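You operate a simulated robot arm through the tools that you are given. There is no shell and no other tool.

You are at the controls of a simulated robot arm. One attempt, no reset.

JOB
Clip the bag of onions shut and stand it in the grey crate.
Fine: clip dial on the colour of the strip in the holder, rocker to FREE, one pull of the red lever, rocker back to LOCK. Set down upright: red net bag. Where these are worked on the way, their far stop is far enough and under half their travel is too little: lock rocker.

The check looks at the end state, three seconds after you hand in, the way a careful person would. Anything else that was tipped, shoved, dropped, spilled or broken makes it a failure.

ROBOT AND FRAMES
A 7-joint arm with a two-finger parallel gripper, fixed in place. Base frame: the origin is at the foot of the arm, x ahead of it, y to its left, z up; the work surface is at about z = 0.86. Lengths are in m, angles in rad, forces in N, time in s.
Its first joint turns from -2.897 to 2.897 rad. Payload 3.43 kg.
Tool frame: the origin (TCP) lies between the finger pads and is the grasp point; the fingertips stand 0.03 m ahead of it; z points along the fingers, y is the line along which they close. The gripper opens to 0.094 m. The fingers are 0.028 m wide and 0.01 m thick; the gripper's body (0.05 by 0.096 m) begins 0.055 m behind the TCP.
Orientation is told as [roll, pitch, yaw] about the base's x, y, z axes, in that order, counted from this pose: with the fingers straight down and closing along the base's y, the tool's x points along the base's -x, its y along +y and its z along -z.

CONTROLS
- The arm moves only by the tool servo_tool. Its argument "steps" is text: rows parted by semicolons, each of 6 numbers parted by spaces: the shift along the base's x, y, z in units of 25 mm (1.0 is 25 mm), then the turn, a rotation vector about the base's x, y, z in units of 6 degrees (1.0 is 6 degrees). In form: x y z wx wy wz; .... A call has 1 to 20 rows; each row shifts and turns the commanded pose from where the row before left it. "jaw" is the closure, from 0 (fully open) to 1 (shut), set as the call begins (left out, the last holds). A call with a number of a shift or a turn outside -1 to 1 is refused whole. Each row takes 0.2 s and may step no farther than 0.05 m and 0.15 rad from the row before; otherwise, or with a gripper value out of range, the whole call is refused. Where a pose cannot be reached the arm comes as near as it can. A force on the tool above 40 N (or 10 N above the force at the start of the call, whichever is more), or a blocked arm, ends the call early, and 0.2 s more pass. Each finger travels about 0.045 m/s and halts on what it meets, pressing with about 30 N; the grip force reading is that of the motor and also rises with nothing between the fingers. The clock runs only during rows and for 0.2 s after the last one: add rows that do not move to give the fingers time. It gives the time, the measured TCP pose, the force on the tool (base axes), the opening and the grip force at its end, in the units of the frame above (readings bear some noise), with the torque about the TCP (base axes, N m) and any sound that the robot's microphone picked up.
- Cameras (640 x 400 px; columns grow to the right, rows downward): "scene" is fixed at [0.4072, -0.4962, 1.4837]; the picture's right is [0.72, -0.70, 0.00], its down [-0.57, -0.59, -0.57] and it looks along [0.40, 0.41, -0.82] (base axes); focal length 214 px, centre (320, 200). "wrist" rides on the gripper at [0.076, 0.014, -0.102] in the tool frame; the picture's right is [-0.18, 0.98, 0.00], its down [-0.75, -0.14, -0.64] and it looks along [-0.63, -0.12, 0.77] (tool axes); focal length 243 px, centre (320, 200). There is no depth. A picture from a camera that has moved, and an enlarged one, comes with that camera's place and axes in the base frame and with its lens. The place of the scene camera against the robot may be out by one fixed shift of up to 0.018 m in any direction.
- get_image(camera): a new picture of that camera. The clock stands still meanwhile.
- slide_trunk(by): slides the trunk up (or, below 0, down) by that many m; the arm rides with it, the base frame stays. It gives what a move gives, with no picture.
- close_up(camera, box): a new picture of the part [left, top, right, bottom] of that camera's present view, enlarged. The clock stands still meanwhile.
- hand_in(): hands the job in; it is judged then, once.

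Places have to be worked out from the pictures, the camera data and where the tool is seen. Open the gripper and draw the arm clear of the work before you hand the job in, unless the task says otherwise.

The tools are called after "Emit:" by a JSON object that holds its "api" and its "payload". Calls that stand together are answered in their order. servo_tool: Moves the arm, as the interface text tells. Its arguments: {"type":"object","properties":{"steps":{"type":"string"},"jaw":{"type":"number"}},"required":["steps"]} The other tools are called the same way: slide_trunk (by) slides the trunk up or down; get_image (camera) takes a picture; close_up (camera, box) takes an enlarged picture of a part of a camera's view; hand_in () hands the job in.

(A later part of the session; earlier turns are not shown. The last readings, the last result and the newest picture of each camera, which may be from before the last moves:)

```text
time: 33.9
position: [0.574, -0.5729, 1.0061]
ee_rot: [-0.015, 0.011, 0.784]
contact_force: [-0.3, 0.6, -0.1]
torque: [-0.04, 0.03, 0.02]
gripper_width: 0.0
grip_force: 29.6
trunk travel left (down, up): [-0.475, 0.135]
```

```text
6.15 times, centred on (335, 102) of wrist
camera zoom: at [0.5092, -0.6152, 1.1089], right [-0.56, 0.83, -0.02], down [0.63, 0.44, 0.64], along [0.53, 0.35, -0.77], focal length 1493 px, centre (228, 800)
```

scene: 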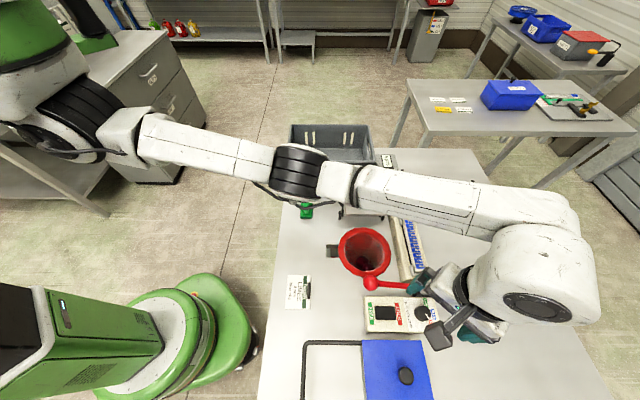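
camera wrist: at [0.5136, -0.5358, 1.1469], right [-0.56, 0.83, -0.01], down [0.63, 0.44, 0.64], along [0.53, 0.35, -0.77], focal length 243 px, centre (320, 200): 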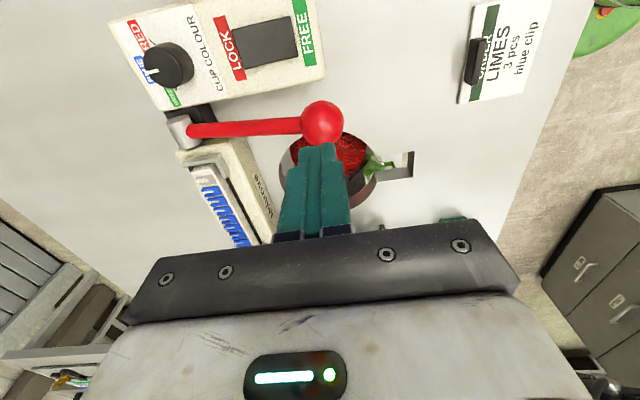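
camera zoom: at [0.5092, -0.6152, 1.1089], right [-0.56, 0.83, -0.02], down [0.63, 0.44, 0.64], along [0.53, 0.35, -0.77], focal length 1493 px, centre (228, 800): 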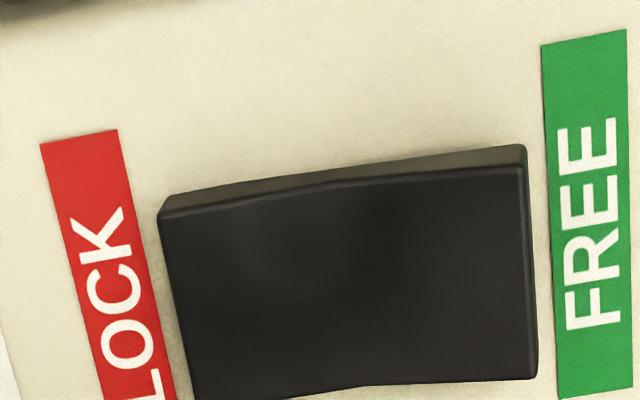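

The rocker is back at LOCK (FREE end raised). Next the bag: I rise and move to view the clipped neck in the hole.

Emit:
{"api": "servo_tool", "payload": {"steps": "0 0 0.9 0.14 -0.1 0;0 0 0.9 0 0 0;0 0 0.9 0 0 0;0.3 0.7 0.3 0 0 0;0.3 0.7 0 0 0 0;0.3 0.7 0 0 0 0;0.3 0.7 0 0 0 0;0.3 0.7 0 0 0 0;0.3 0.7 0 0 0 0;0 0 0 0 0 0", "jaw": 0.0}}

Emit:
{"api": "get_image", "payload": {"camera": "wrist"}}

Emit:
{"api": "close_up", "payload": {"camera": "wrist", "box": [230, 60, 410, 220]}}

Emit:
{"api": "close_up", "payload": {"camera": "scene", "box": [310, 200, 450, 300]}}

```text
time: 36.1
position: [0.6199, -0.4692, 1.0813]
ee_rot: [-0.013, -0.007, 0.78]
contact_force: [-0.6, 0.2, -0.8]
torque: [0.0, -0.01, -0.01]
gripper_width: 0.0941
grip_force: 0.0
trunk travel left (down, up): [-0.475, 0.135]
```

```text
taken
camera wrist: at [0.5534, -0.512, 1.1823], right [-0.56, 0.83, -0.01], down [0.62, 0.43, 0.65], along [0.54, 0.36, -0.76], focal length 243 px, centre (320, 200)
```

wrist: 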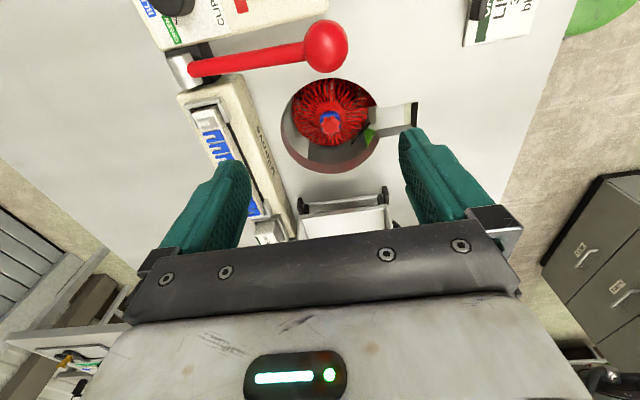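

```text
2.50 times, centred on (320, 140) of wrist
camera zoom: at [0.5534, -0.512, 1.1823], right [-0.56, 0.83, -0.01], down [0.62, 0.43, 0.65], along [0.54, 0.36, -0.76], focal length 606 px, centre (320, 350)
```

zoom: 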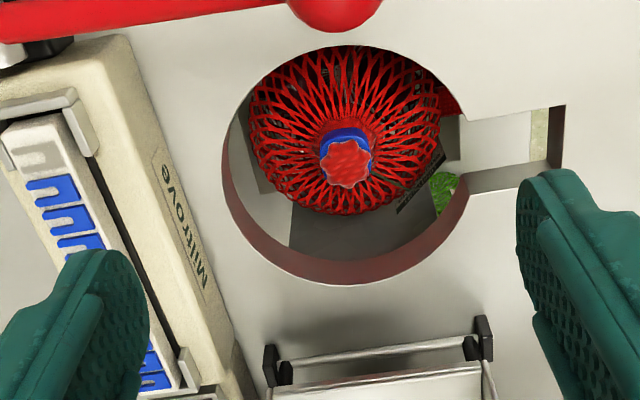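

```text
4.00 times, centred on (380, 250) of scene
camera zoom: at [0.4072, -0.4962, 1.4837], right [0.72, -0.7, 0.0], down [-0.57, -0.59, -0.57], along [0.4, 0.41, -0.82], focal length 858 px, centre (80, 0)
```

zoom: 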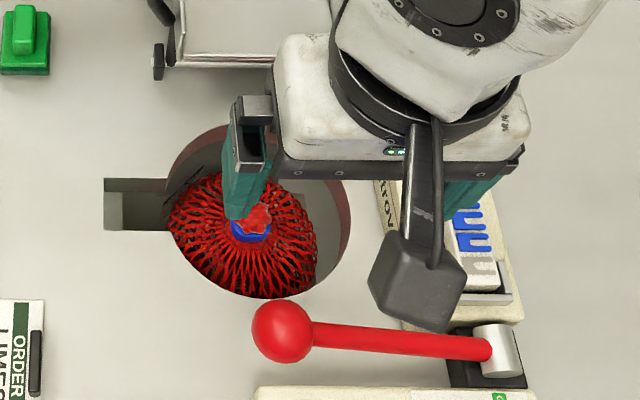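

The tuft triangulates to about (0.671,-0.417,0.834), just below the table surface, in a hole of ~68 mm radius centred near (0.661,-0.425). I zoom in to see the fit and what else is in the hole.

Emit:
{"api": "close_up", "payload": {"camera": "wrist", "box": [275, 70, 425, 180]}}

Emit:
{"api": "close_up", "payload": {"camera": "scene", "box": [325, 225, 410, 280]}}

```text
3.64 times, centred on (350, 125) of wrist
camera zoom: at [0.5534, -0.512, 1.1823], right [-0.56, 0.83, -0.01], down [0.62, 0.43, 0.65], along [0.54, 0.36, -0.76], focal length 882 px, centre (211, 473)
```

zoom: 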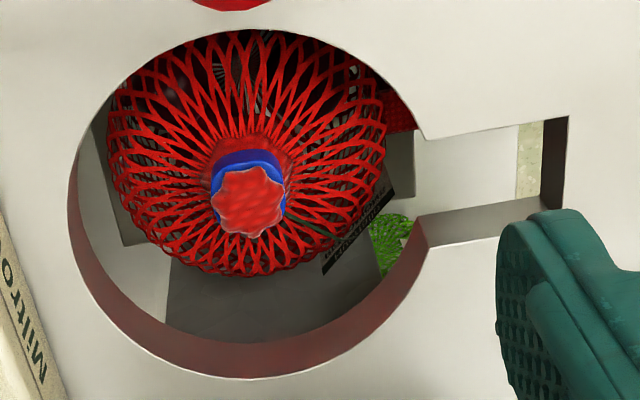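

```text
7.27 times, centred on (368, 252) of scene
camera zoom: at [0.4072, -0.4962, 1.4837], right [0.72, -0.7, 0.0], down [-0.57, -0.59, -0.57], along [0.4, 0.41, -0.82], focal length 1560 px, centre (-26, -182)
```

zoom: 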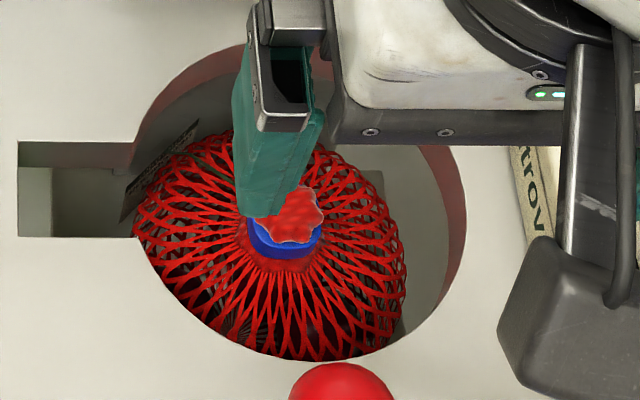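

The hole centre from its near and far edges comes out at (0.672,-0.418), so the bag is centred in it, but it is a close fit: lift straight up. To keep the wrist camera housing away from the lever ball, I turn the tool to yaw -45° while hovering over the tuft.

Emit:
{"api": "servo_tool", "payload": {"steps": "0.2 0.2 0 0.12 0.07 -1;0.2 0.2 0 0 0 -1;0.2 0.2 0 0 0 -1;0.2 0.2 0 0 0 -1;0.2 0.2 0 0 0 -1;0.2 0.2 0 0 0 -1;0.2 0.2 0 0 0 -1;0.2 0.2 0 0 0 -1;0.2 0.2 0 0 0 -1;0.2 0.2 0 0 0 -1;0.04 0.1 0 0 0 -1;0 0 0 0 0 -1;0 0 0 0 0 -1;0 0 0 0 0 -1;0 0 0 0 0 -1;0 0 0 0 0 0", "jaw": 0.3}}

Emit:
{"api": "get_image", "payload": {"camera": "wrist"}}

Emit:
{"api": "close_up", "payload": {"camera": "wrist", "box": [230, 60, 410, 220]}}

Emit:
{"api": "close_up", "payload": {"camera": "scene", "box": [310, 180, 450, 300]}}

```text
time: 39.5
position: [0.6697, -0.4165, 1.0799]
ee_rot: [0.0, -0.011, -0.788]
contact_force: [-0.1, -0.5, 0.8]
torque: [0.01, 0.0, -0.04]
gripper_width: 0.0657
grip_force: 0.1
trunk travel left (down, up): [-0.475, 0.135]
```

```text
taken
camera wrist: at [0.6252, -0.3517, 1.1819], right [0.83, 0.56, 0.0], down [0.43, -0.63, 0.65], along [0.37, -0.54, -0.76], focal length 243 px, centre (320, 200)
```

wrist: 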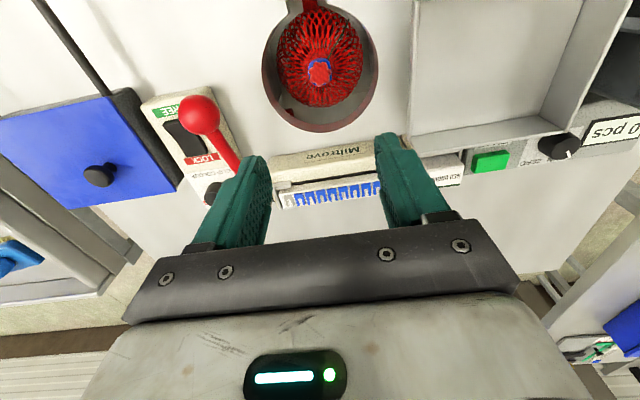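

```text
2.50 times, centred on (320, 140) of wrist
camera zoom: at [0.6252, -0.3517, 1.1819], right [0.83, 0.56, 0.0], down [0.43, -0.63, 0.65], along [0.37, -0.54, -0.76], focal length 606 px, centre (320, 350)
```

zoom: 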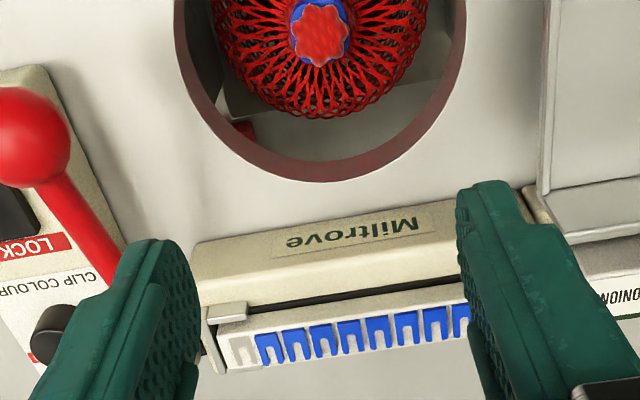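

```text
3.33 times, centred on (380, 240) of scene
camera zoom: at [0.4072, -0.4962, 1.4837], right [0.72, -0.7, 0.0], down [-0.57, -0.59, -0.57], along [0.4, 0.41, -0.82], focal length 715 px, centre (120, 67)
```

zoom: 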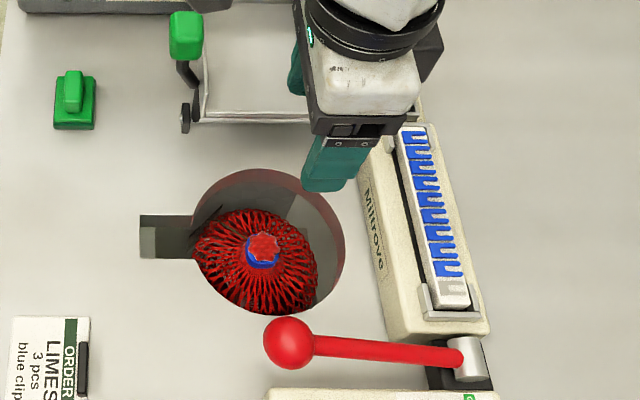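

The tool axis lines up with the tuft (0.671,-0.4175). I level the small pitch error and descend to just above the table plane to check.

Emit:
{"api": "servo_tool", "payload": {"steps": "0.05 -0.03 -0.8 0.074 0.074 0;0 0 -0.9 0 0 0;0 0 -0.9 0 0 0;0 0 -0.9 0 0 0;0 0 -0.9 0 0 0;0 0 -0.9 0 0 0;0 0 -0.9 0 0 0;0 0 -0.7 0 0 0;0 0 0 0 0 0"}}

Emit:
{"api": "get_image", "payload": {"camera": "wrist"}}

Emit:
{"api": "close_up", "payload": {"camera": "wrist", "box": [230, 40, 410, 200]}}

Emit:
{"api": "close_up", "payload": {"camera": "scene", "box": [310, 180, 450, 300]}}

```text
time: 41.5
position: [0.6712, -0.417, 0.9072]
ee_rot: [0.003, -0.002, -0.788]
contact_force: [-0.6, 0.2, 0.0]
torque: [0.03, -0.02, -0.01]
gripper_width: 0.0658
grip_force: 0.1
trunk travel left (down, up): [-0.475, 0.135]
```

```text
taken
camera wrist: at [0.6271, -0.3533, 1.0093], right [0.83, 0.56, 0.0], down [0.43, -0.63, 0.64], along [0.36, -0.53, -0.77], focal length 243 px, centre (320, 200)
```

wrist: 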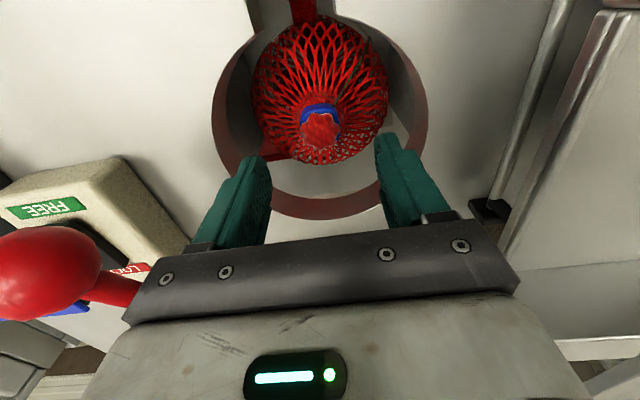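

```text
2.50 times, centred on (320, 120) of wrist
camera zoom: at [0.6271, -0.3533, 1.0093], right [0.83, 0.56, 0.0], down [0.43, -0.63, 0.64], along [0.36, -0.53, -0.77], focal length 606 px, centre (320, 400)
```

zoom: 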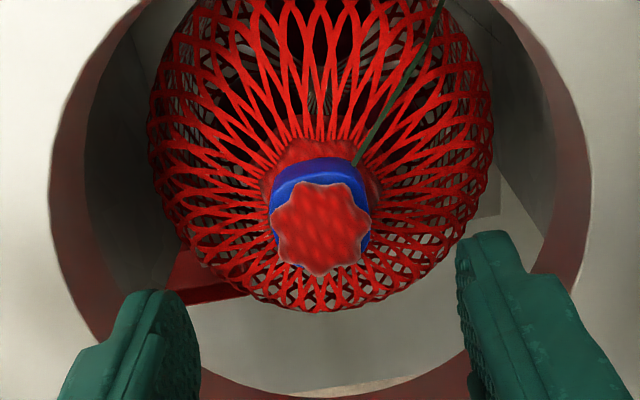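

```text
3.33 times, centred on (380, 240) of scene
camera zoom: at [0.4072, -0.4962, 1.4837], right [0.72, -0.7, 0.0], down [-0.57, -0.59, -0.57], along [0.4, 0.41, -0.82], focal length 715 px, centre (120, 67)
```

zoom: 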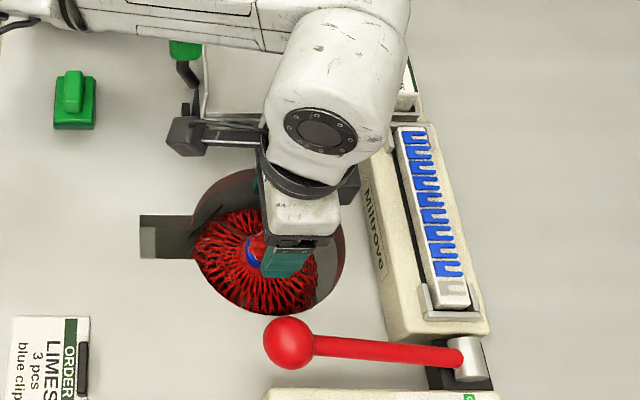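

I see a thin green string from the clip toward the slot side and a tag there; I zoom there to understand before gripping.

Emit:
{"api": "close_up", "payload": {"camera": "wrist", "box": [230, 0, 430, 120]}}

Emit:
{"api": "close_up", "payload": {"camera": "scene", "box": [330, 220, 400, 280]}}

```text
3.20 times, centred on (330, 60) of wrist
camera zoom: at [0.6271, -0.3533, 1.0093], right [0.83, 0.56, 0.0], down [0.43, -0.63, 0.64], along [0.36, -0.53, -0.77], focal length 776 px, centre (288, 648)
```

zoom: 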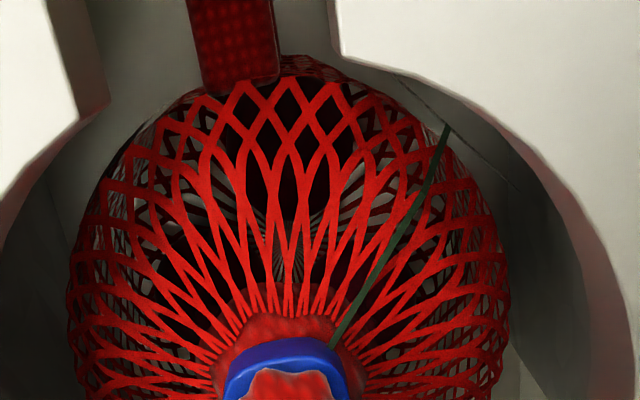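

```text
6.67 times, centred on (365, 250) of scene
camera zoom: at [0.4072, -0.4962, 1.4837], right [0.72, -0.7, 0.0], down [-0.57, -0.59, -0.57], along [0.4, 0.41, -0.82], focal length 1430 px, centre (20, -133)
```

zoom: 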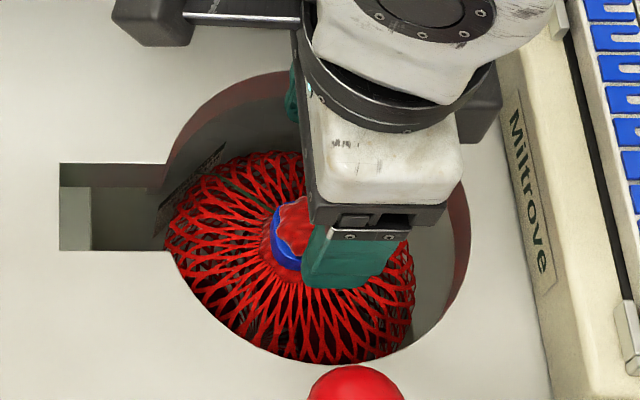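

There is a red tab reaching into the slot side and another red piece at the lower left of the bag. I zoom there to see whether it belongs to the bag.

Emit:
{"api": "close_up", "payload": {"camera": "wrist", "box": [210, 110, 330, 185]}}

Emit:
{"api": "servo_tool", "payload": {"steps": "0 0 0.9 0 0 0;0 0 0.9 0 0 0;0 0 0.9 0 0 0;-0.4 0.3 0.5 0 0 0;-0.5 0.3 0 0 0 0;0 0 0 0 0 0"}}

Emit:
{"api": "get_image", "payload": {"camera": "wrist"}}

Emit:
{"api": "close_up", "payload": {"camera": "wrist", "box": [240, 60, 400, 180]}}

```text
5.33 times, centred on (270, 148) of wrist
camera zoom: at [0.6271, -0.3533, 1.0093], right [0.83, 0.56, 0.0], down [0.43, -0.63, 0.64], along [0.36, -0.53, -0.77], focal length 1294 px, centre (587, 480)
```

zoom: 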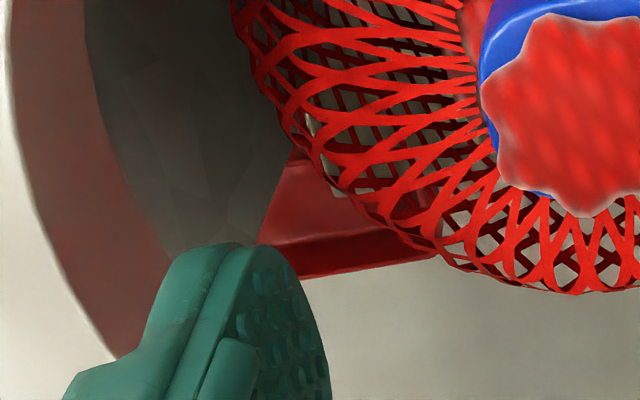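

```text
time: 42.9
position: [0.6481, -0.4031, 0.988]
ee_rot: [0.003, 0.002, -0.789]
contact_force: [-0.1, 0.5, 0.5]
torque: [-0.02, 0.01, 0.03]
gripper_width: 0.0659
grip_force: 0.0
trunk travel left (down, up): [-0.475, 0.135]
```

```text
taken
camera wrist: at [0.6041, -0.3392, 1.0899], right [0.83, 0.56, 0.0], down [0.43, -0.63, 0.64], along [0.36, -0.53, -0.77], focal length 243 px, centre (320, 200)
```

wrist: 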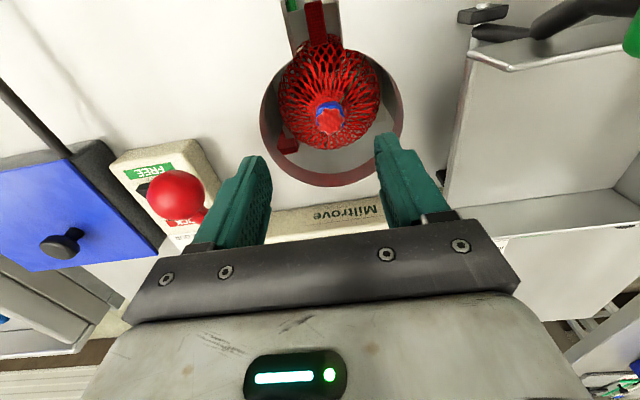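

```text
3.33 times, centred on (320, 120) of wrist
camera zoom: at [0.6041, -0.3392, 1.0899], right [0.83, 0.56, 0.0], down [0.43, -0.63, 0.64], along [0.36, -0.53, -0.77], focal length 809 px, centre (320, 467)
```

zoom: 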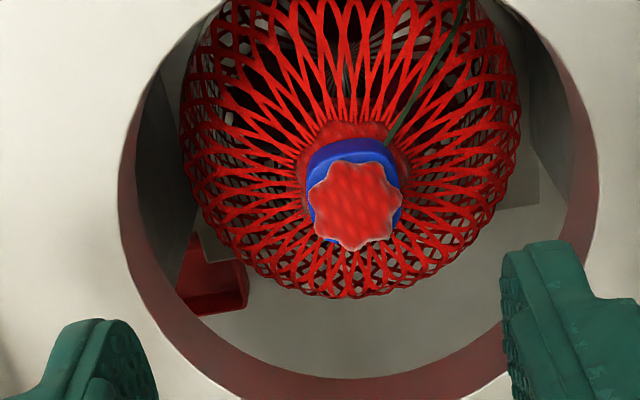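

The lower-left red piece is a far-off red box on the floor, not the bag. To understand the tab in the slot, I back the camera up along the slot direction and look again.

Emit:
{"api": "servo_tool", "payload": {"steps": "-0.6 0.6 0.5 0 0 0;-0.6 0.6 0.5 0 0 0;-0.6 0.6 0.5 0 0 0;-0.6 0.6 0 0 0 0;0 0 0 0 0 0"}}

Emit:
{"api": "get_image", "payload": {"camera": "wrist"}}

Emit:
{"api": "close_up", "payload": {"camera": "wrist", "box": [250, 40, 400, 160]}}

Emit:
{"api": "close_up", "payload": {"camera": "scene", "box": [320, 220, 400, 280]}}

```text
time: 44.1
position: [0.5892, -0.3431, 1.0262]
ee_rot: [0.002, -0.001, -0.786]
contact_force: [0.7, 0.7, -0.3]
torque: [0.03, 0.0, 0.06]
gripper_width: 0.0656
grip_force: 0.1
trunk travel left (down, up): [-0.475, 0.135]
```

```text
taken
camera wrist: at [0.5443, -0.2776, 1.1284], right [0.83, 0.56, 0.0], down [0.43, -0.63, 0.64], along [0.36, -0.53, -0.77], focal length 243 px, centre (320, 200)
```

wrist: 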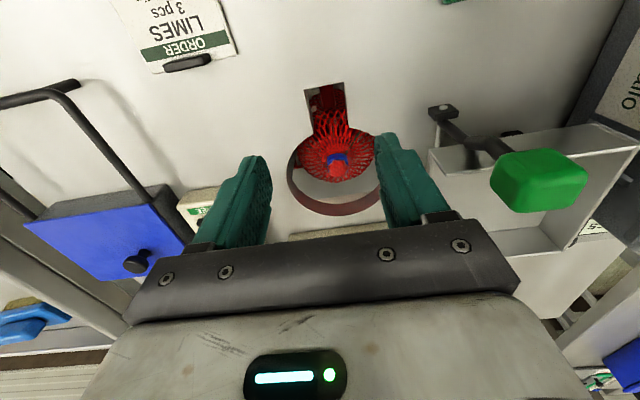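

```text
3.33 times, centred on (325, 100) of wrist
camera zoom: at [0.5443, -0.2776, 1.1284], right [0.83, 0.56, 0.0], down [0.43, -0.63, 0.64], along [0.36, -0.53, -0.77], focal length 809 px, centre (303, 533)
```

zoom: 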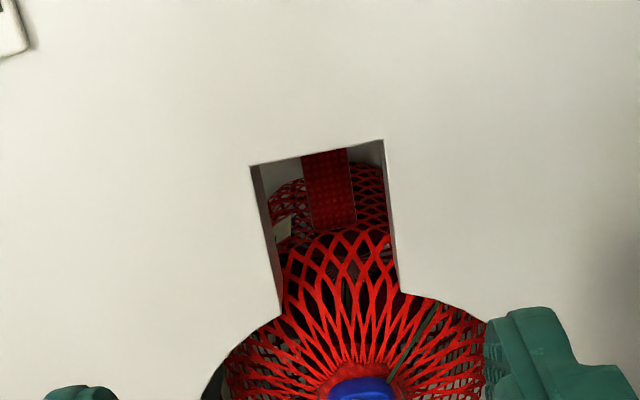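

```text
6.67 times, centred on (360, 250) of scene
camera zoom: at [0.4072, -0.4962, 1.4837], right [0.72, -0.7, 0.0], down [-0.57, -0.59, -0.57], along [0.4, 0.41, -0.82], focal length 1430 px, centre (53, -133)
```

zoom: 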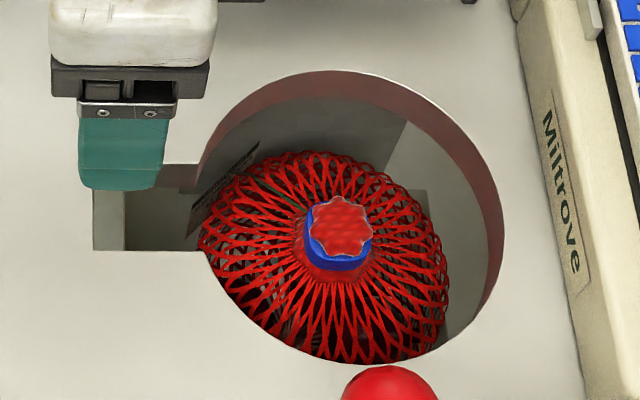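

The "tab" is a band on the bag's tall side, so it is all one body. I go back over the tuft at (0.671,-0.418), top z≈0.835, and lower the open fingers to straddle the neck with tips at ~0.803.

Emit:
{"api": "servo_tool", "payload": {"steps": "0.65 -0.6 0 0 0 0;0.65 -0.6 0 0 0 0;0.65 -0.6 0 0 0 0;0.65 -0.6 0 0 0 0;0.65 -0.58 0 0 0 0;0.02 0 -0.8 0 0 0;0 0 -0.9 0 0 0;0 0 -0.9 0 0 0;0 0 -0.9 0 0 0;0 0 -0.9 0 0 0;0 0 -0.9 0 0 0;0 0 -0.9 0 0 0;0 0 -0.5 0 0 0;0 0 0 0 0 0", "jaw": 0.35}}

Emit:
{"api": "close_up", "payload": {"camera": "wrist", "box": [230, 60, 410, 220]}}

Emit:
{"api": "close_up", "payload": {"camera": "scene", "box": [320, 200, 420, 280]}}

```text
time: 47.3
position: [0.6911, -0.4263, 0.902]
ee_rot: [0.014, -0.097, -0.791]
contact_force: [-0.1, 0.5, -0.3]
torque: [-0.01, 0.03, -0.01]
gripper_width: 0.0609
grip_force: 0.1
trunk travel left (down, up): [-0.475, 0.135]
stopped in row 14: the arm was blocked; the commanded pose is now the measured one
```

```text
2.50 times, centred on (320, 140) of wrist
camera zoom: at [0.6392, -0.3561, 0.9964], right [0.83, 0.56, 0.03], down [0.38, -0.6, 0.71], along [0.42, -0.58, -0.7], focal length 606 px, centre (320, 350)
```

zoom: 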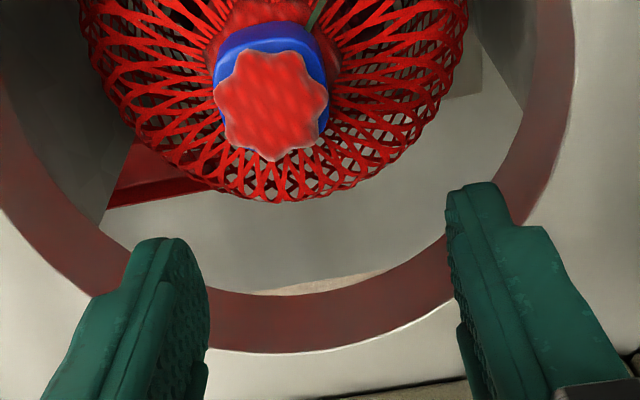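

```text
5.00 times, centred on (370, 240) of scene
camera zoom: at [0.4072, -0.4962, 1.4837], right [0.72, -0.7, 0.0], down [-0.57, -0.59, -0.57], along [0.4, 0.41, -0.82], focal length 1072 px, centre (70, 0)
```

zoom: 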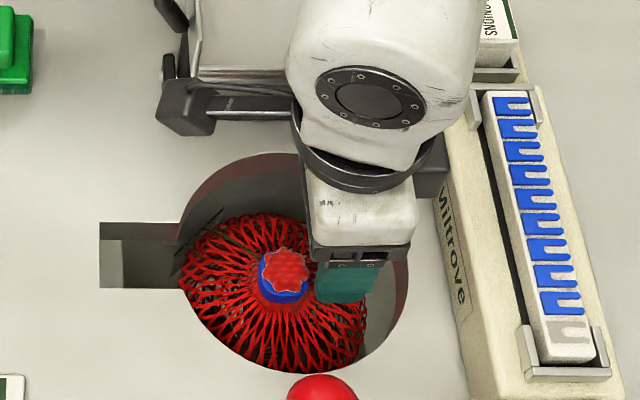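

The arm got blocked with no tool force — likely a joint limit at this low height (or a link). I look at the whole scene.

Emit:
{"api": "get_image", "payload": {"camera": "scene"}}

Emit:
{"api": "get_image", "payload": {"camera": "wrist"}}

```text
taken
```

scene: 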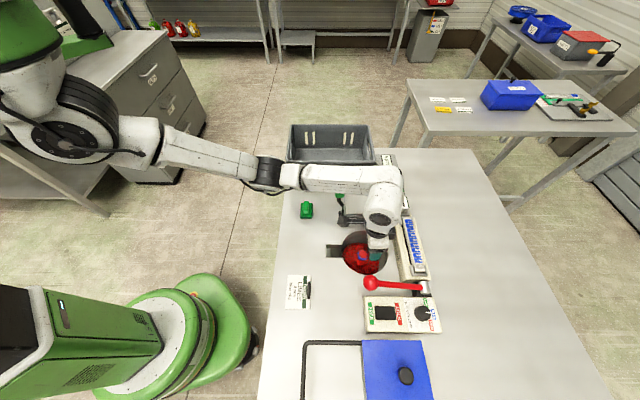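

```text
taken
camera wrist: at [0.6392, -0.3561, 0.9964], right [0.83, 0.56, 0.03], down [0.38, -0.6, 0.71], along [0.42, -0.58, -0.7], focal length 243 px, centre (320, 200)
```

wrist: 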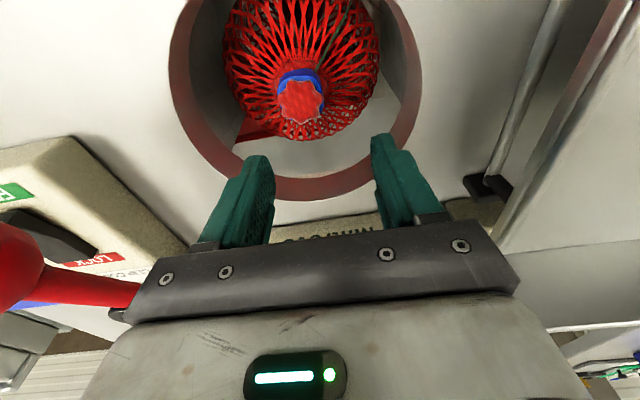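

I zoom in on the tray and its green handle under the forearm to see whether the arm touches it.

Emit:
{"api": "close_up", "payload": {"camera": "scene", "box": [270, 130, 450, 250]}}

```text
3.33 times, centred on (360, 190) of scene
camera zoom: at [0.4072, -0.4962, 1.4837], right [0.72, -0.7, 0.0], down [-0.57, -0.59, -0.57], along [0.4, 0.41, -0.82], focal length 715 px, centre (187, 233)
```

zoom: 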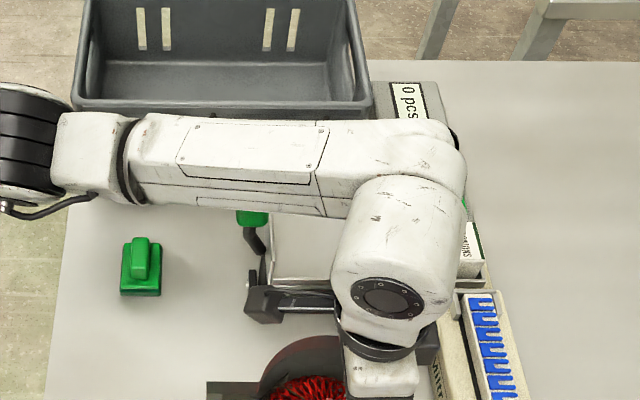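

Nothing has visibly moved; most likely the forearm rests on the tray's green handle (top ≈1.01) or a joint limit. I back straight up, levelling the tool, then raise the trunk so the forearm slopes down from higher.

Emit:
{"api": "servo_tool", "payload": {"steps": "-0.1 0 0.8 0 0 0;-0.2 0.1 0.9 0.1 0.1 0;-0.2 0.1 0.9 0.2 0.2 0;-0.2 0.1 0.9 0.2 0.2 0;-0.1 0.05 0.9 0.1 0.1 0;0 0 0.9 0 0 0;0 0 0 0 0 0"}}

Emit:
{"api": "close_up", "payload": {"camera": "scene", "box": [270, 130, 450, 250]}}

```text
time: 48.9
position: [0.6718, -0.4175, 1.025]
ee_rot: [0.011, 0.018, -0.787]
contact_force: [0.9, -0.1, 0.2]
torque: [0.01, -0.02, 0.01]
gripper_width: 0.0611
grip_force: 0.1
trunk travel left (down, up): [-0.475, 0.135]
```

```text
3.33 times, centred on (360, 190) of scene
camera zoom: at [0.4072, -0.4962, 1.4837], right [0.72, -0.7, 0.0], down [-0.57, -0.59, -0.57], along [0.4, 0.41, -0.82], focal length 715 px, centre (187, 233)
```

zoom: 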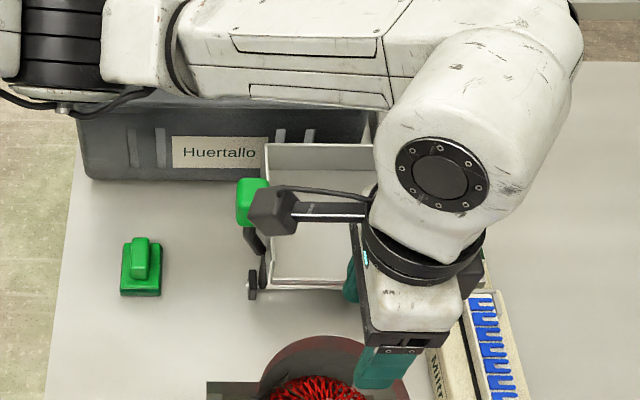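

The tray and handle are untouched. I raise the trunk 0.13 m, then correct the small tilt.

Emit:
{"api": "slide_trunk", "payload": {"by": 0.13}}

Emit:
{"api": "servo_tool", "payload": {"steps": "0 0 0 -0.2 -0.05 0;0 0 0 0 0 0"}}

Emit:
{"api": "get_image", "payload": {"camera": "scene"}}

```text
time: 50.5
position: [0.6702, -0.4181, 1.1545]
ee_rot: [0.013, 0.017, -0.789]
contact_force: [0.4, 0.1, -0.4]
torque: [0.0, 0.01, 0.02]
gripper_width: 0.0611
grip_force: 0.0
trunk travel left (down, up): [-0.605, 0.005]
```

```text
time: 51.1
position: [0.672, -0.4177, 1.1535]
ee_rot: [0.001, -0.002, -0.789]
contact_force: [0.1, 0.4, -0.1]
torque: [0.03, -0.01, -0.01]
gripper_width: 0.0612
grip_force: 0.1
trunk travel left (down, up): [-0.605, 0.005]
```

```text
taken
```

scene: 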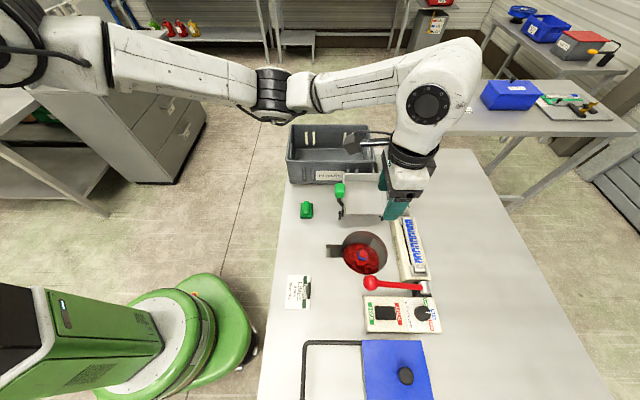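

Now I descend with the arm to z≈0.905 and check forearm clearance before going into the hole.

Emit:
{"api": "servo_tool", "payload": {"steps": "-0.02 0 -0.9 0 0 0;-0.02 0 -0.9 0 0 0;0 0 -0.9 0 0 0;0 0 -0.9 0 0 0;0 0 -0.9 0 0 0;0 0 -0.9 0 0 0;0 0 -0.9 0 0 0;0 0 -0.9 0 0 0;0 0 -0.9 0 0 0;0 0 -0.9 0 0 0;0 0 -0.9 0 0 0;0 0 0 0 0 0"}}

Emit:
{"api": "get_image", "payload": {"camera": "scene"}}

Emit:
{"api": "close_up", "payload": {"camera": "wrist", "box": [230, 60, 410, 220]}}

```text
time: 53.7
position: [0.6698, -0.418, 0.9066]
ee_rot: [0.0, -0.001, -0.79]
contact_force: [0.1, -0.1, 0.1]
torque: [-0.01, 0.03, -0.02]
gripper_width: 0.0612
grip_force: 0.0
trunk travel left (down, up): [-0.605, 0.005]
```

```text
taken
```

scene: 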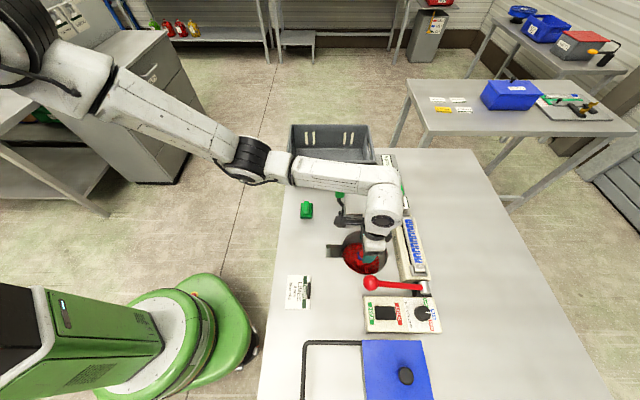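

```text
2.50 times, centred on (320, 140) of wrist
camera zoom: at [0.6255, -0.3543, 1.0081], right [0.83, 0.56, 0.0], down [0.43, -0.63, 0.64], along [0.36, -0.53, -0.77], focal length 606 px, centre (320, 350)
```

zoom: 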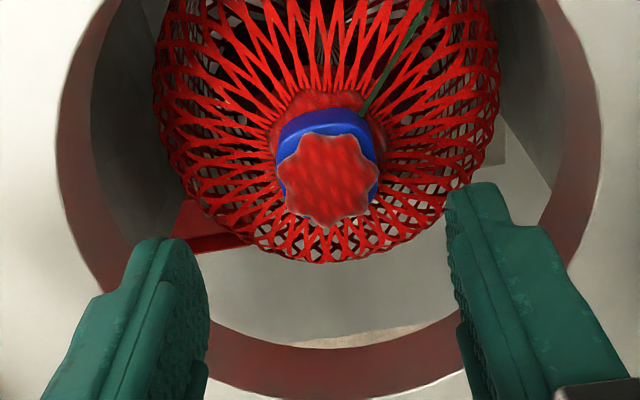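

Pose is accurate here. I nudge onto the tuft axis and go down in small increments, watching for deviation.

Emit:
{"api": "servo_tool", "payload": {"steps": "0.07 0.03 -0.5 0 0 0;0 0 -0.5 0 0 0;0 0 0 0 0 0"}}

Emit:
{"api": "close_up", "payload": {"camera": "scene", "box": [270, 130, 450, 250]}}

```text
time: 54.5
position: [0.6732, -0.4171, 0.8811]
ee_rot: [0.001, -0.001, -0.79]
contact_force: [0.1, 0.2, -0.1]
torque: [0.0, 0.01, 0.01]
gripper_width: 0.0612
grip_force: 0.1
trunk travel left (down, up): [-0.605, 0.005]
```

```text
3.33 times, centred on (360, 190) of scene
camera zoom: at [0.4072, -0.4962, 1.4837], right [0.72, -0.7, 0.0], down [-0.57, -0.59, -0.57], along [0.4, 0.41, -0.82], focal length 715 px, centre (187, 233)
```

zoom: 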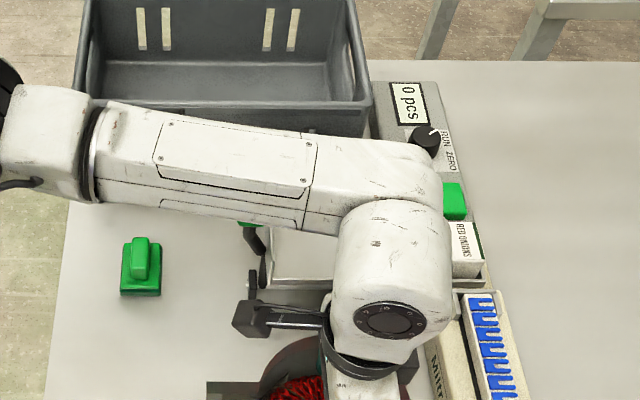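

It passed the previous blocked height with no deviation. Continue down in small increments.

Emit:
{"api": "servo_tool", "payload": {"steps": "-0.03 0 -0.4 0 0 0;0 0 -0.4 0 0 0;0 0 0 0 0 0"}}

Emit:
{"api": "close_up", "payload": {"camera": "scene", "box": [270, 130, 450, 250]}}

Emit:
{"api": "close_up", "payload": {"camera": "wrist", "box": [230, 80, 410, 240]}}

```text
time: 55.3
position: [0.6712, -0.4171, 0.8616]
ee_rot: [0.001, -0.001, -0.792]
contact_force: [1.5, 0.0, 0.0]
torque: [-0.03, -0.03, 0.0]
gripper_width: 0.0611
grip_force: 0.0
trunk travel left (down, up): [-0.605, 0.005]
```

```text
3.33 times, centred on (360, 190) of scene
camera zoom: at [0.4072, -0.4962, 1.4837], right [0.72, -0.7, 0.0], down [-0.57, -0.59, -0.57], along [0.4, 0.41, -0.82], focal length 715 px, centre (187, 233)
```

zoom: 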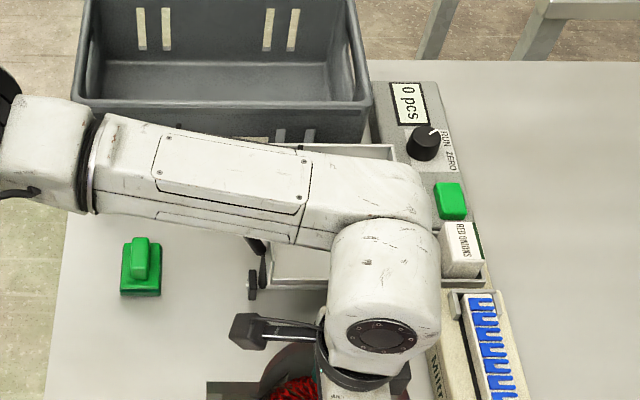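

```text
2.50 times, centred on (320, 160) of wrist
camera zoom: at [0.6265, -0.353, 0.9632], right [0.83, 0.56, 0.0], down [0.43, -0.63, 0.64], along [0.36, -0.53, -0.77], focal length 606 px, centre (320, 300)
```

zoom: 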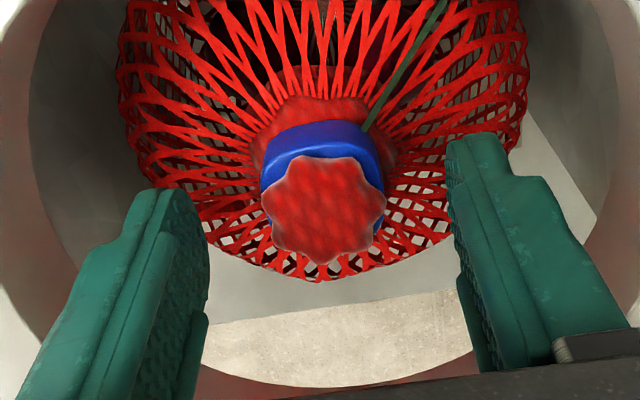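

Good: tips are at the tuft top and it is centred between the fingers. Down another 20 mm.

Emit:
{"api": "servo_tool", "payload": {"steps": "0 0 -0.4 0 0 0;0 0 -0.4 0 0 0;0 0 0 0 0 0"}}

Emit:
{"api": "close_up", "payload": {"camera": "scene", "box": [270, 130, 450, 250]}}

Emit:
{"api": "close_up", "payload": {"camera": "wrist", "box": [230, 80, 410, 240]}}

```text
time: 56.1
position: [0.6714, -0.4174, 0.8422]
ee_rot: [0.001, -0.002, -0.791]
contact_force: [-0.2, 0.9, -0.1]
torque: [-0.02, 0.02, -0.02]
gripper_width: 0.0611
grip_force: 0.1
trunk travel left (down, up): [-0.605, 0.005]
```

```text
3.33 times, centred on (360, 190) of scene
camera zoom: at [0.4072, -0.4962, 1.4837], right [0.72, -0.7, 0.0], down [-0.57, -0.59, -0.57], along [0.4, 0.41, -0.82], focal length 715 px, centre (187, 233)
```

zoom: 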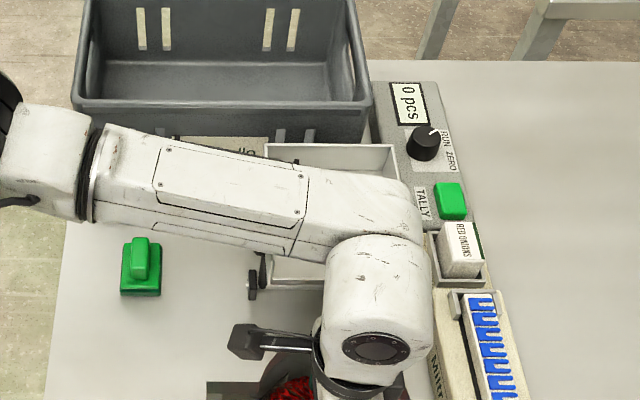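

```text
2.50 times, centred on (320, 160) of wrist
camera zoom: at [0.6264, -0.3526, 0.9438], right [0.83, 0.56, 0.0], down [0.43, -0.63, 0.64], along [0.36, -0.53, -0.77], focal length 606 px, centre (320, 300)
```

zoom: 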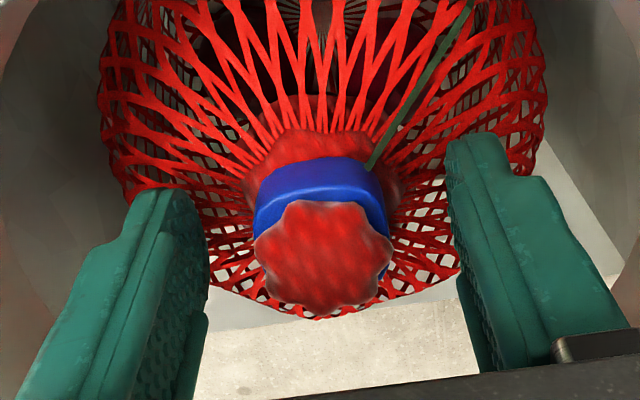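

One more 10 mm so the pads cover the clip, then close.

Emit:
{"api": "servo_tool", "payload": {"steps": "0 0 -0.2 0 0 0;0 0 -0.2 0 0 0;0 0 0 0 0 0"}}

Emit:
{"api": "servo_tool", "payload": {"steps": "0 0 0 0 0 0;0 0 0 0 0 0;0 0 0 0 0 0;0 0 0 0 0 0;0 0 0 0 0 0", "jaw": 1.0}}

Emit:
{"api": "close_up", "payload": {"camera": "wrist", "box": [230, 80, 410, 240]}}

```text
time: 56.9
position: [0.6712, -0.4205, 0.8357]
ee_rot: [0.001, -0.008, -0.792]
contact_force: [0.6, -0.9, 7.2]
torque: [0.16, -0.17, -0.06]
gripper_width: 0.0616
grip_force: 0.1
trunk travel left (down, up): [-0.605, 0.005]
```

```text
time: 58.1
position: [0.6717, -0.4197, 0.8361]
ee_rot: [0.001, -0.009, -0.793]
contact_force: [3.5, 2.8, 24.0]
torque: [0.31, 0.02, -0.01]
gripper_width: 0.0549
grip_force: 29.6
trunk travel left (down, up): [-0.605, 0.005]
```

```text
2.50 times, centred on (320, 160) of wrist
camera zoom: at [0.6266, -0.3551, 0.9374], right [0.83, 0.56, 0.0], down [0.42, -0.63, 0.65], along [0.36, -0.54, -0.76], focal length 606 px, centre (320, 300)
```

zoom: 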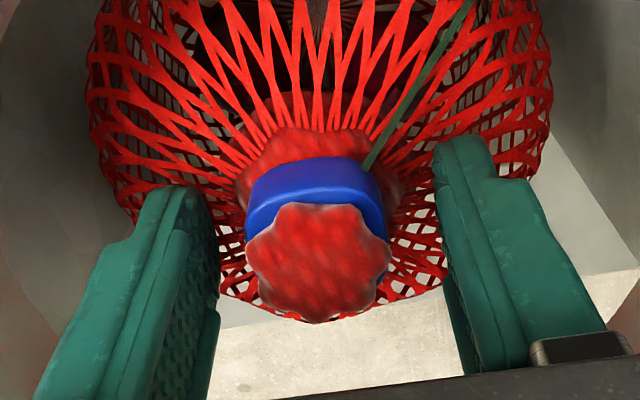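

The fingertips rest on the bag's shoulder (24 N up, opening stuck at 55 mm). I reopen, raise 12 mm and close again on the tuft and clip.

Emit:
{"api": "servo_tool", "payload": {"steps": "0 0 0 0 0 0;0 0 0.2 0 0 0;0 0.06 0.2 0 0 0;0 0.03 0.1 0 0 0;0 0 0 0 0 0", "jaw": 0.35}}

Emit:
{"api": "servo_tool", "payload": {"steps": "0 0 0 0 0 0;0 0 0 0 0 0;0 0 0 0 0 0;0 0 0 0 0 0;0 0 0 0 0 0", "jaw": 1.0}}

Emit:
{"api": "close_up", "payload": {"camera": "wrist", "box": [230, 80, 410, 240]}}

```text
time: 59.3
position: [0.6698, -0.4132, 0.8431]
ee_rot: [-0.002, -0.001, -0.787]
contact_force: [0.0, 0.3, -0.3]
torque: [0.04, 0.01, 0.02]
gripper_width: 0.061
grip_force: 0.1
trunk travel left (down, up): [-0.605, 0.005]
```

```text
time: 60.5
position: [0.6712, -0.415, 0.8468]
ee_rot: [0.0, -0.005, -0.789]
contact_force: [0.0, 0.7, 17.3]
torque: [0.05, -0.17, 0.03]
gripper_width: 0.0328
grip_force: 29.9
trunk travel left (down, up): [-0.605, 0.005]
```

```text
2.50 times, centred on (320, 160) of wrist
camera zoom: at [0.6271, -0.3508, 0.9472], right [0.83, 0.56, 0.0], down [0.43, -0.63, 0.64], along [0.36, -0.53, -0.76], focal length 606 px, centre (320, 300)
```

zoom: 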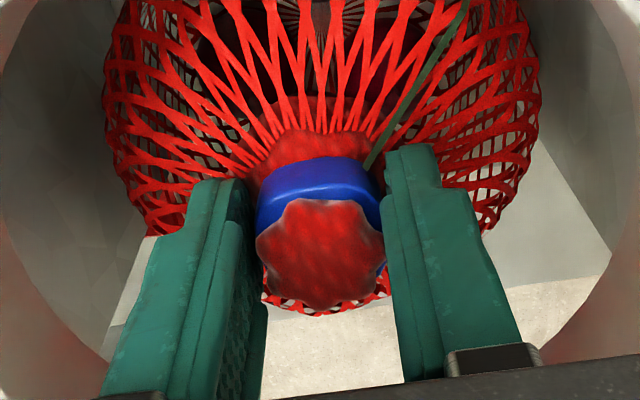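

Gripped at 32.8 mm width (about the clip's diameter). I lift slowly a little, re-centring on the hole axis, and check.

Emit:
{"api": "servo_tool", "payload": {"steps": "0 -0.04 0.15 0 0 0;0 -0.04 0.15 0 0 0;0 -0.02 0.2 0 0 0;0 0 0.2 0 0 0;0 0 0 0 0 0"}}

Emit:
{"api": "close_up", "payload": {"camera": "wrist", "box": [230, 80, 410, 240]}}

Emit:
{"api": "close_up", "payload": {"camera": "scene", "box": [320, 200, 420, 280]}}

```text
time: 61.7
position: [0.6713, -0.4177, 0.8621]
ee_rot: [0.0, -0.003, -0.791]
contact_force: [0.4, 0.2, -2.3]
torque: [0.04, 0.02, -0.02]
gripper_width: 0.0325
grip_force: 30.3
trunk travel left (down, up): [-0.605, 0.005]
```

```text
2.50 times, centred on (320, 160) of wrist
camera zoom: at [0.6271, -0.3537, 0.9644], right [0.83, 0.56, 0.0], down [0.43, -0.63, 0.64], along [0.36, -0.53, -0.77], focal length 606 px, centre (320, 300)
```

zoom: 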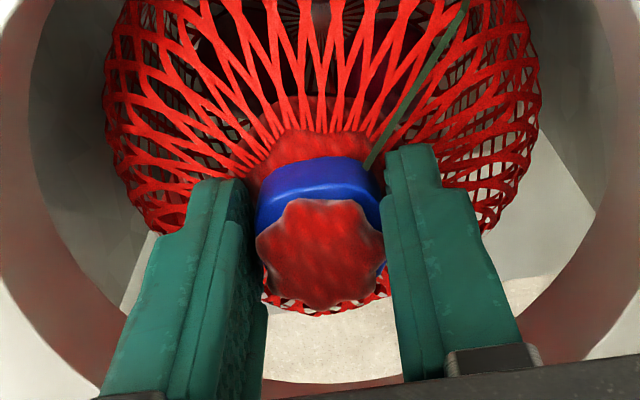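

```text
5.00 times, centred on (370, 240) of scene
camera zoom: at [0.4072, -0.4962, 1.4837], right [0.72, -0.7, 0.0], down [-0.57, -0.59, -0.57], along [0.4, 0.41, -0.82], focal length 1072 px, centre (70, 0)
```

zoom: 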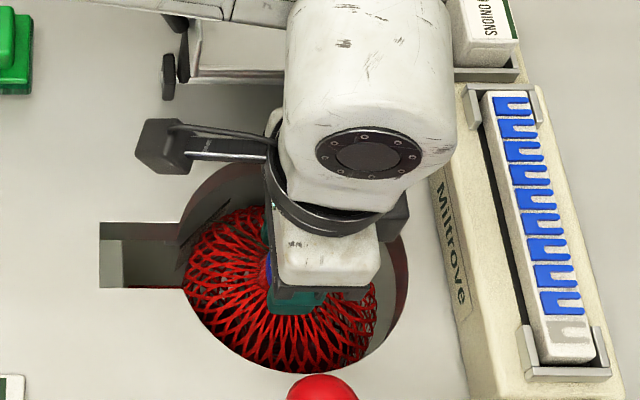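

The bag comes up with the gripper (weight ~2–3 N). I continue straight up slowly, checking for snagging at the hole edge.

Emit:
{"api": "servo_tool", "payload": {"steps": "0 0 0.25 0 0 0;0 0 0.25 0 0 0;0 0 0.25 0 0 0;0 0 0.25 0 0 0;0 0 0.25 0 0 0;0 0 0 0 0 0"}}

Emit:
{"api": "close_up", "payload": {"camera": "wrist", "box": [190, 60, 450, 240]}}

Emit:
{"api": "close_up", "payload": {"camera": "scene", "box": [320, 200, 420, 280]}}

```text
time: 63.1
position: [0.6713, -0.4182, 0.8939]
ee_rot: [0.001, -0.002, -0.79]
contact_force: [0.3, -0.6, -3.4]
torque: [0.03, -0.02, -0.03]
gripper_width: 0.0327
grip_force: 30.0
trunk travel left (down, up): [-0.605, 0.005]
```

```text
2.22 times, centred on (320, 150) of wrist
camera zoom: at [0.6268, -0.354, 0.9953], right [0.83, 0.56, 0.0], down [0.43, -0.63, 0.64], along [0.36, -0.53, -0.77], focal length 539 px, centre (320, 311)
```

zoom: 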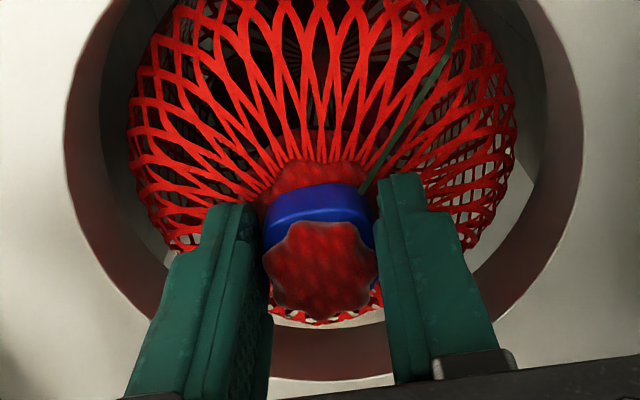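

```text
5.00 times, centred on (370, 240) of scene
camera zoom: at [0.4072, -0.4962, 1.4837], right [0.72, -0.7, 0.0], down [-0.57, -0.59, -0.57], along [0.4, 0.41, -0.82], focal length 1072 px, centre (70, 0)
```

zoom: 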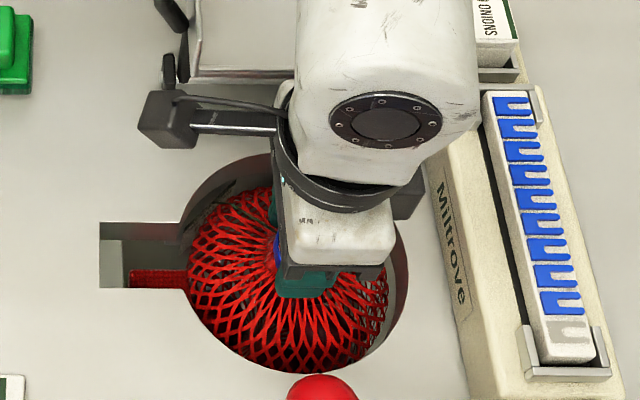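

The bag's carry tab is rising into the slot, aligned with it (azimuth ≈136°). I keep lifting straight without any rotation.

Emit:
{"api": "servo_tool", "payload": {"steps": "0 0 0.25 0 0 0;0 0 0.25 0 0 0;0 0 0.25 0 0 0;0 0 0.25 0 0 0;0 0 0.25 0 0 0;0 0 0 0 0 0"}}

Emit:
{"api": "close_up", "payload": {"camera": "wrist", "box": [190, 0, 450, 180]}}

Emit:
{"api": "close_up", "payload": {"camera": "scene", "box": [320, 200, 420, 280]}}

```text
time: 64.5
position: [0.6705, -0.4162, 0.9235]
ee_rot: [0.0, -0.003, -0.791]
contact_force: [0.6, 0.5, -1.8]
torque: [-0.01, 0.01, 0.02]
gripper_width: 0.0328
grip_force: 30.0
trunk travel left (down, up): [-0.605, 0.005]
```

```text
2.22 times, centred on (320, 90) of wrist
camera zoom: at [0.6277, -0.3535, 1.0252], right [0.83, 0.56, 0.0], down [0.43, -0.63, 0.64], along [0.36, -0.53, -0.77], focal length 539 px, centre (320, 444)
```

zoom: 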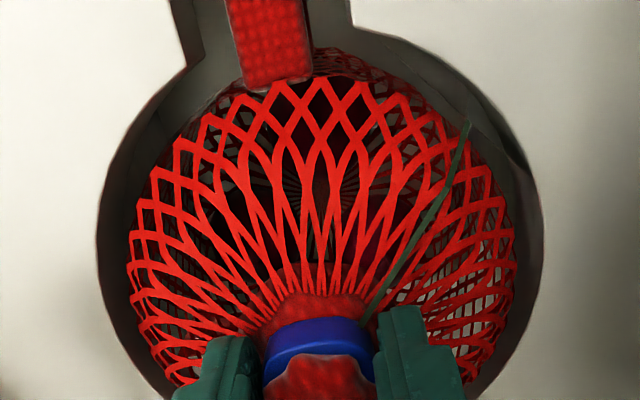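

```text
5.00 times, centred on (370, 240) of scene
camera zoom: at [0.4072, -0.4962, 1.4837], right [0.72, -0.7, 0.0], down [-0.57, -0.59, -0.57], along [0.4, 0.41, -0.82], focal length 1072 px, centre (70, 0)
```

zoom: 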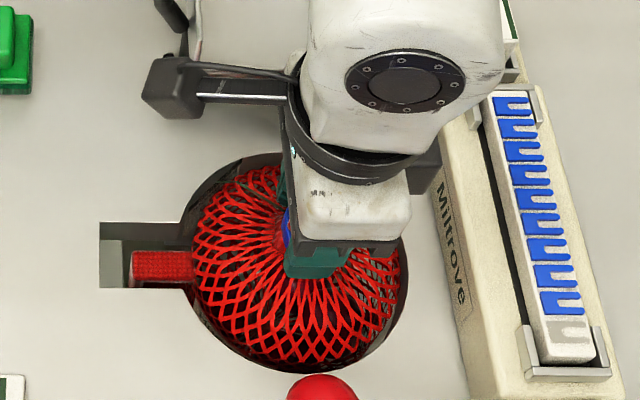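

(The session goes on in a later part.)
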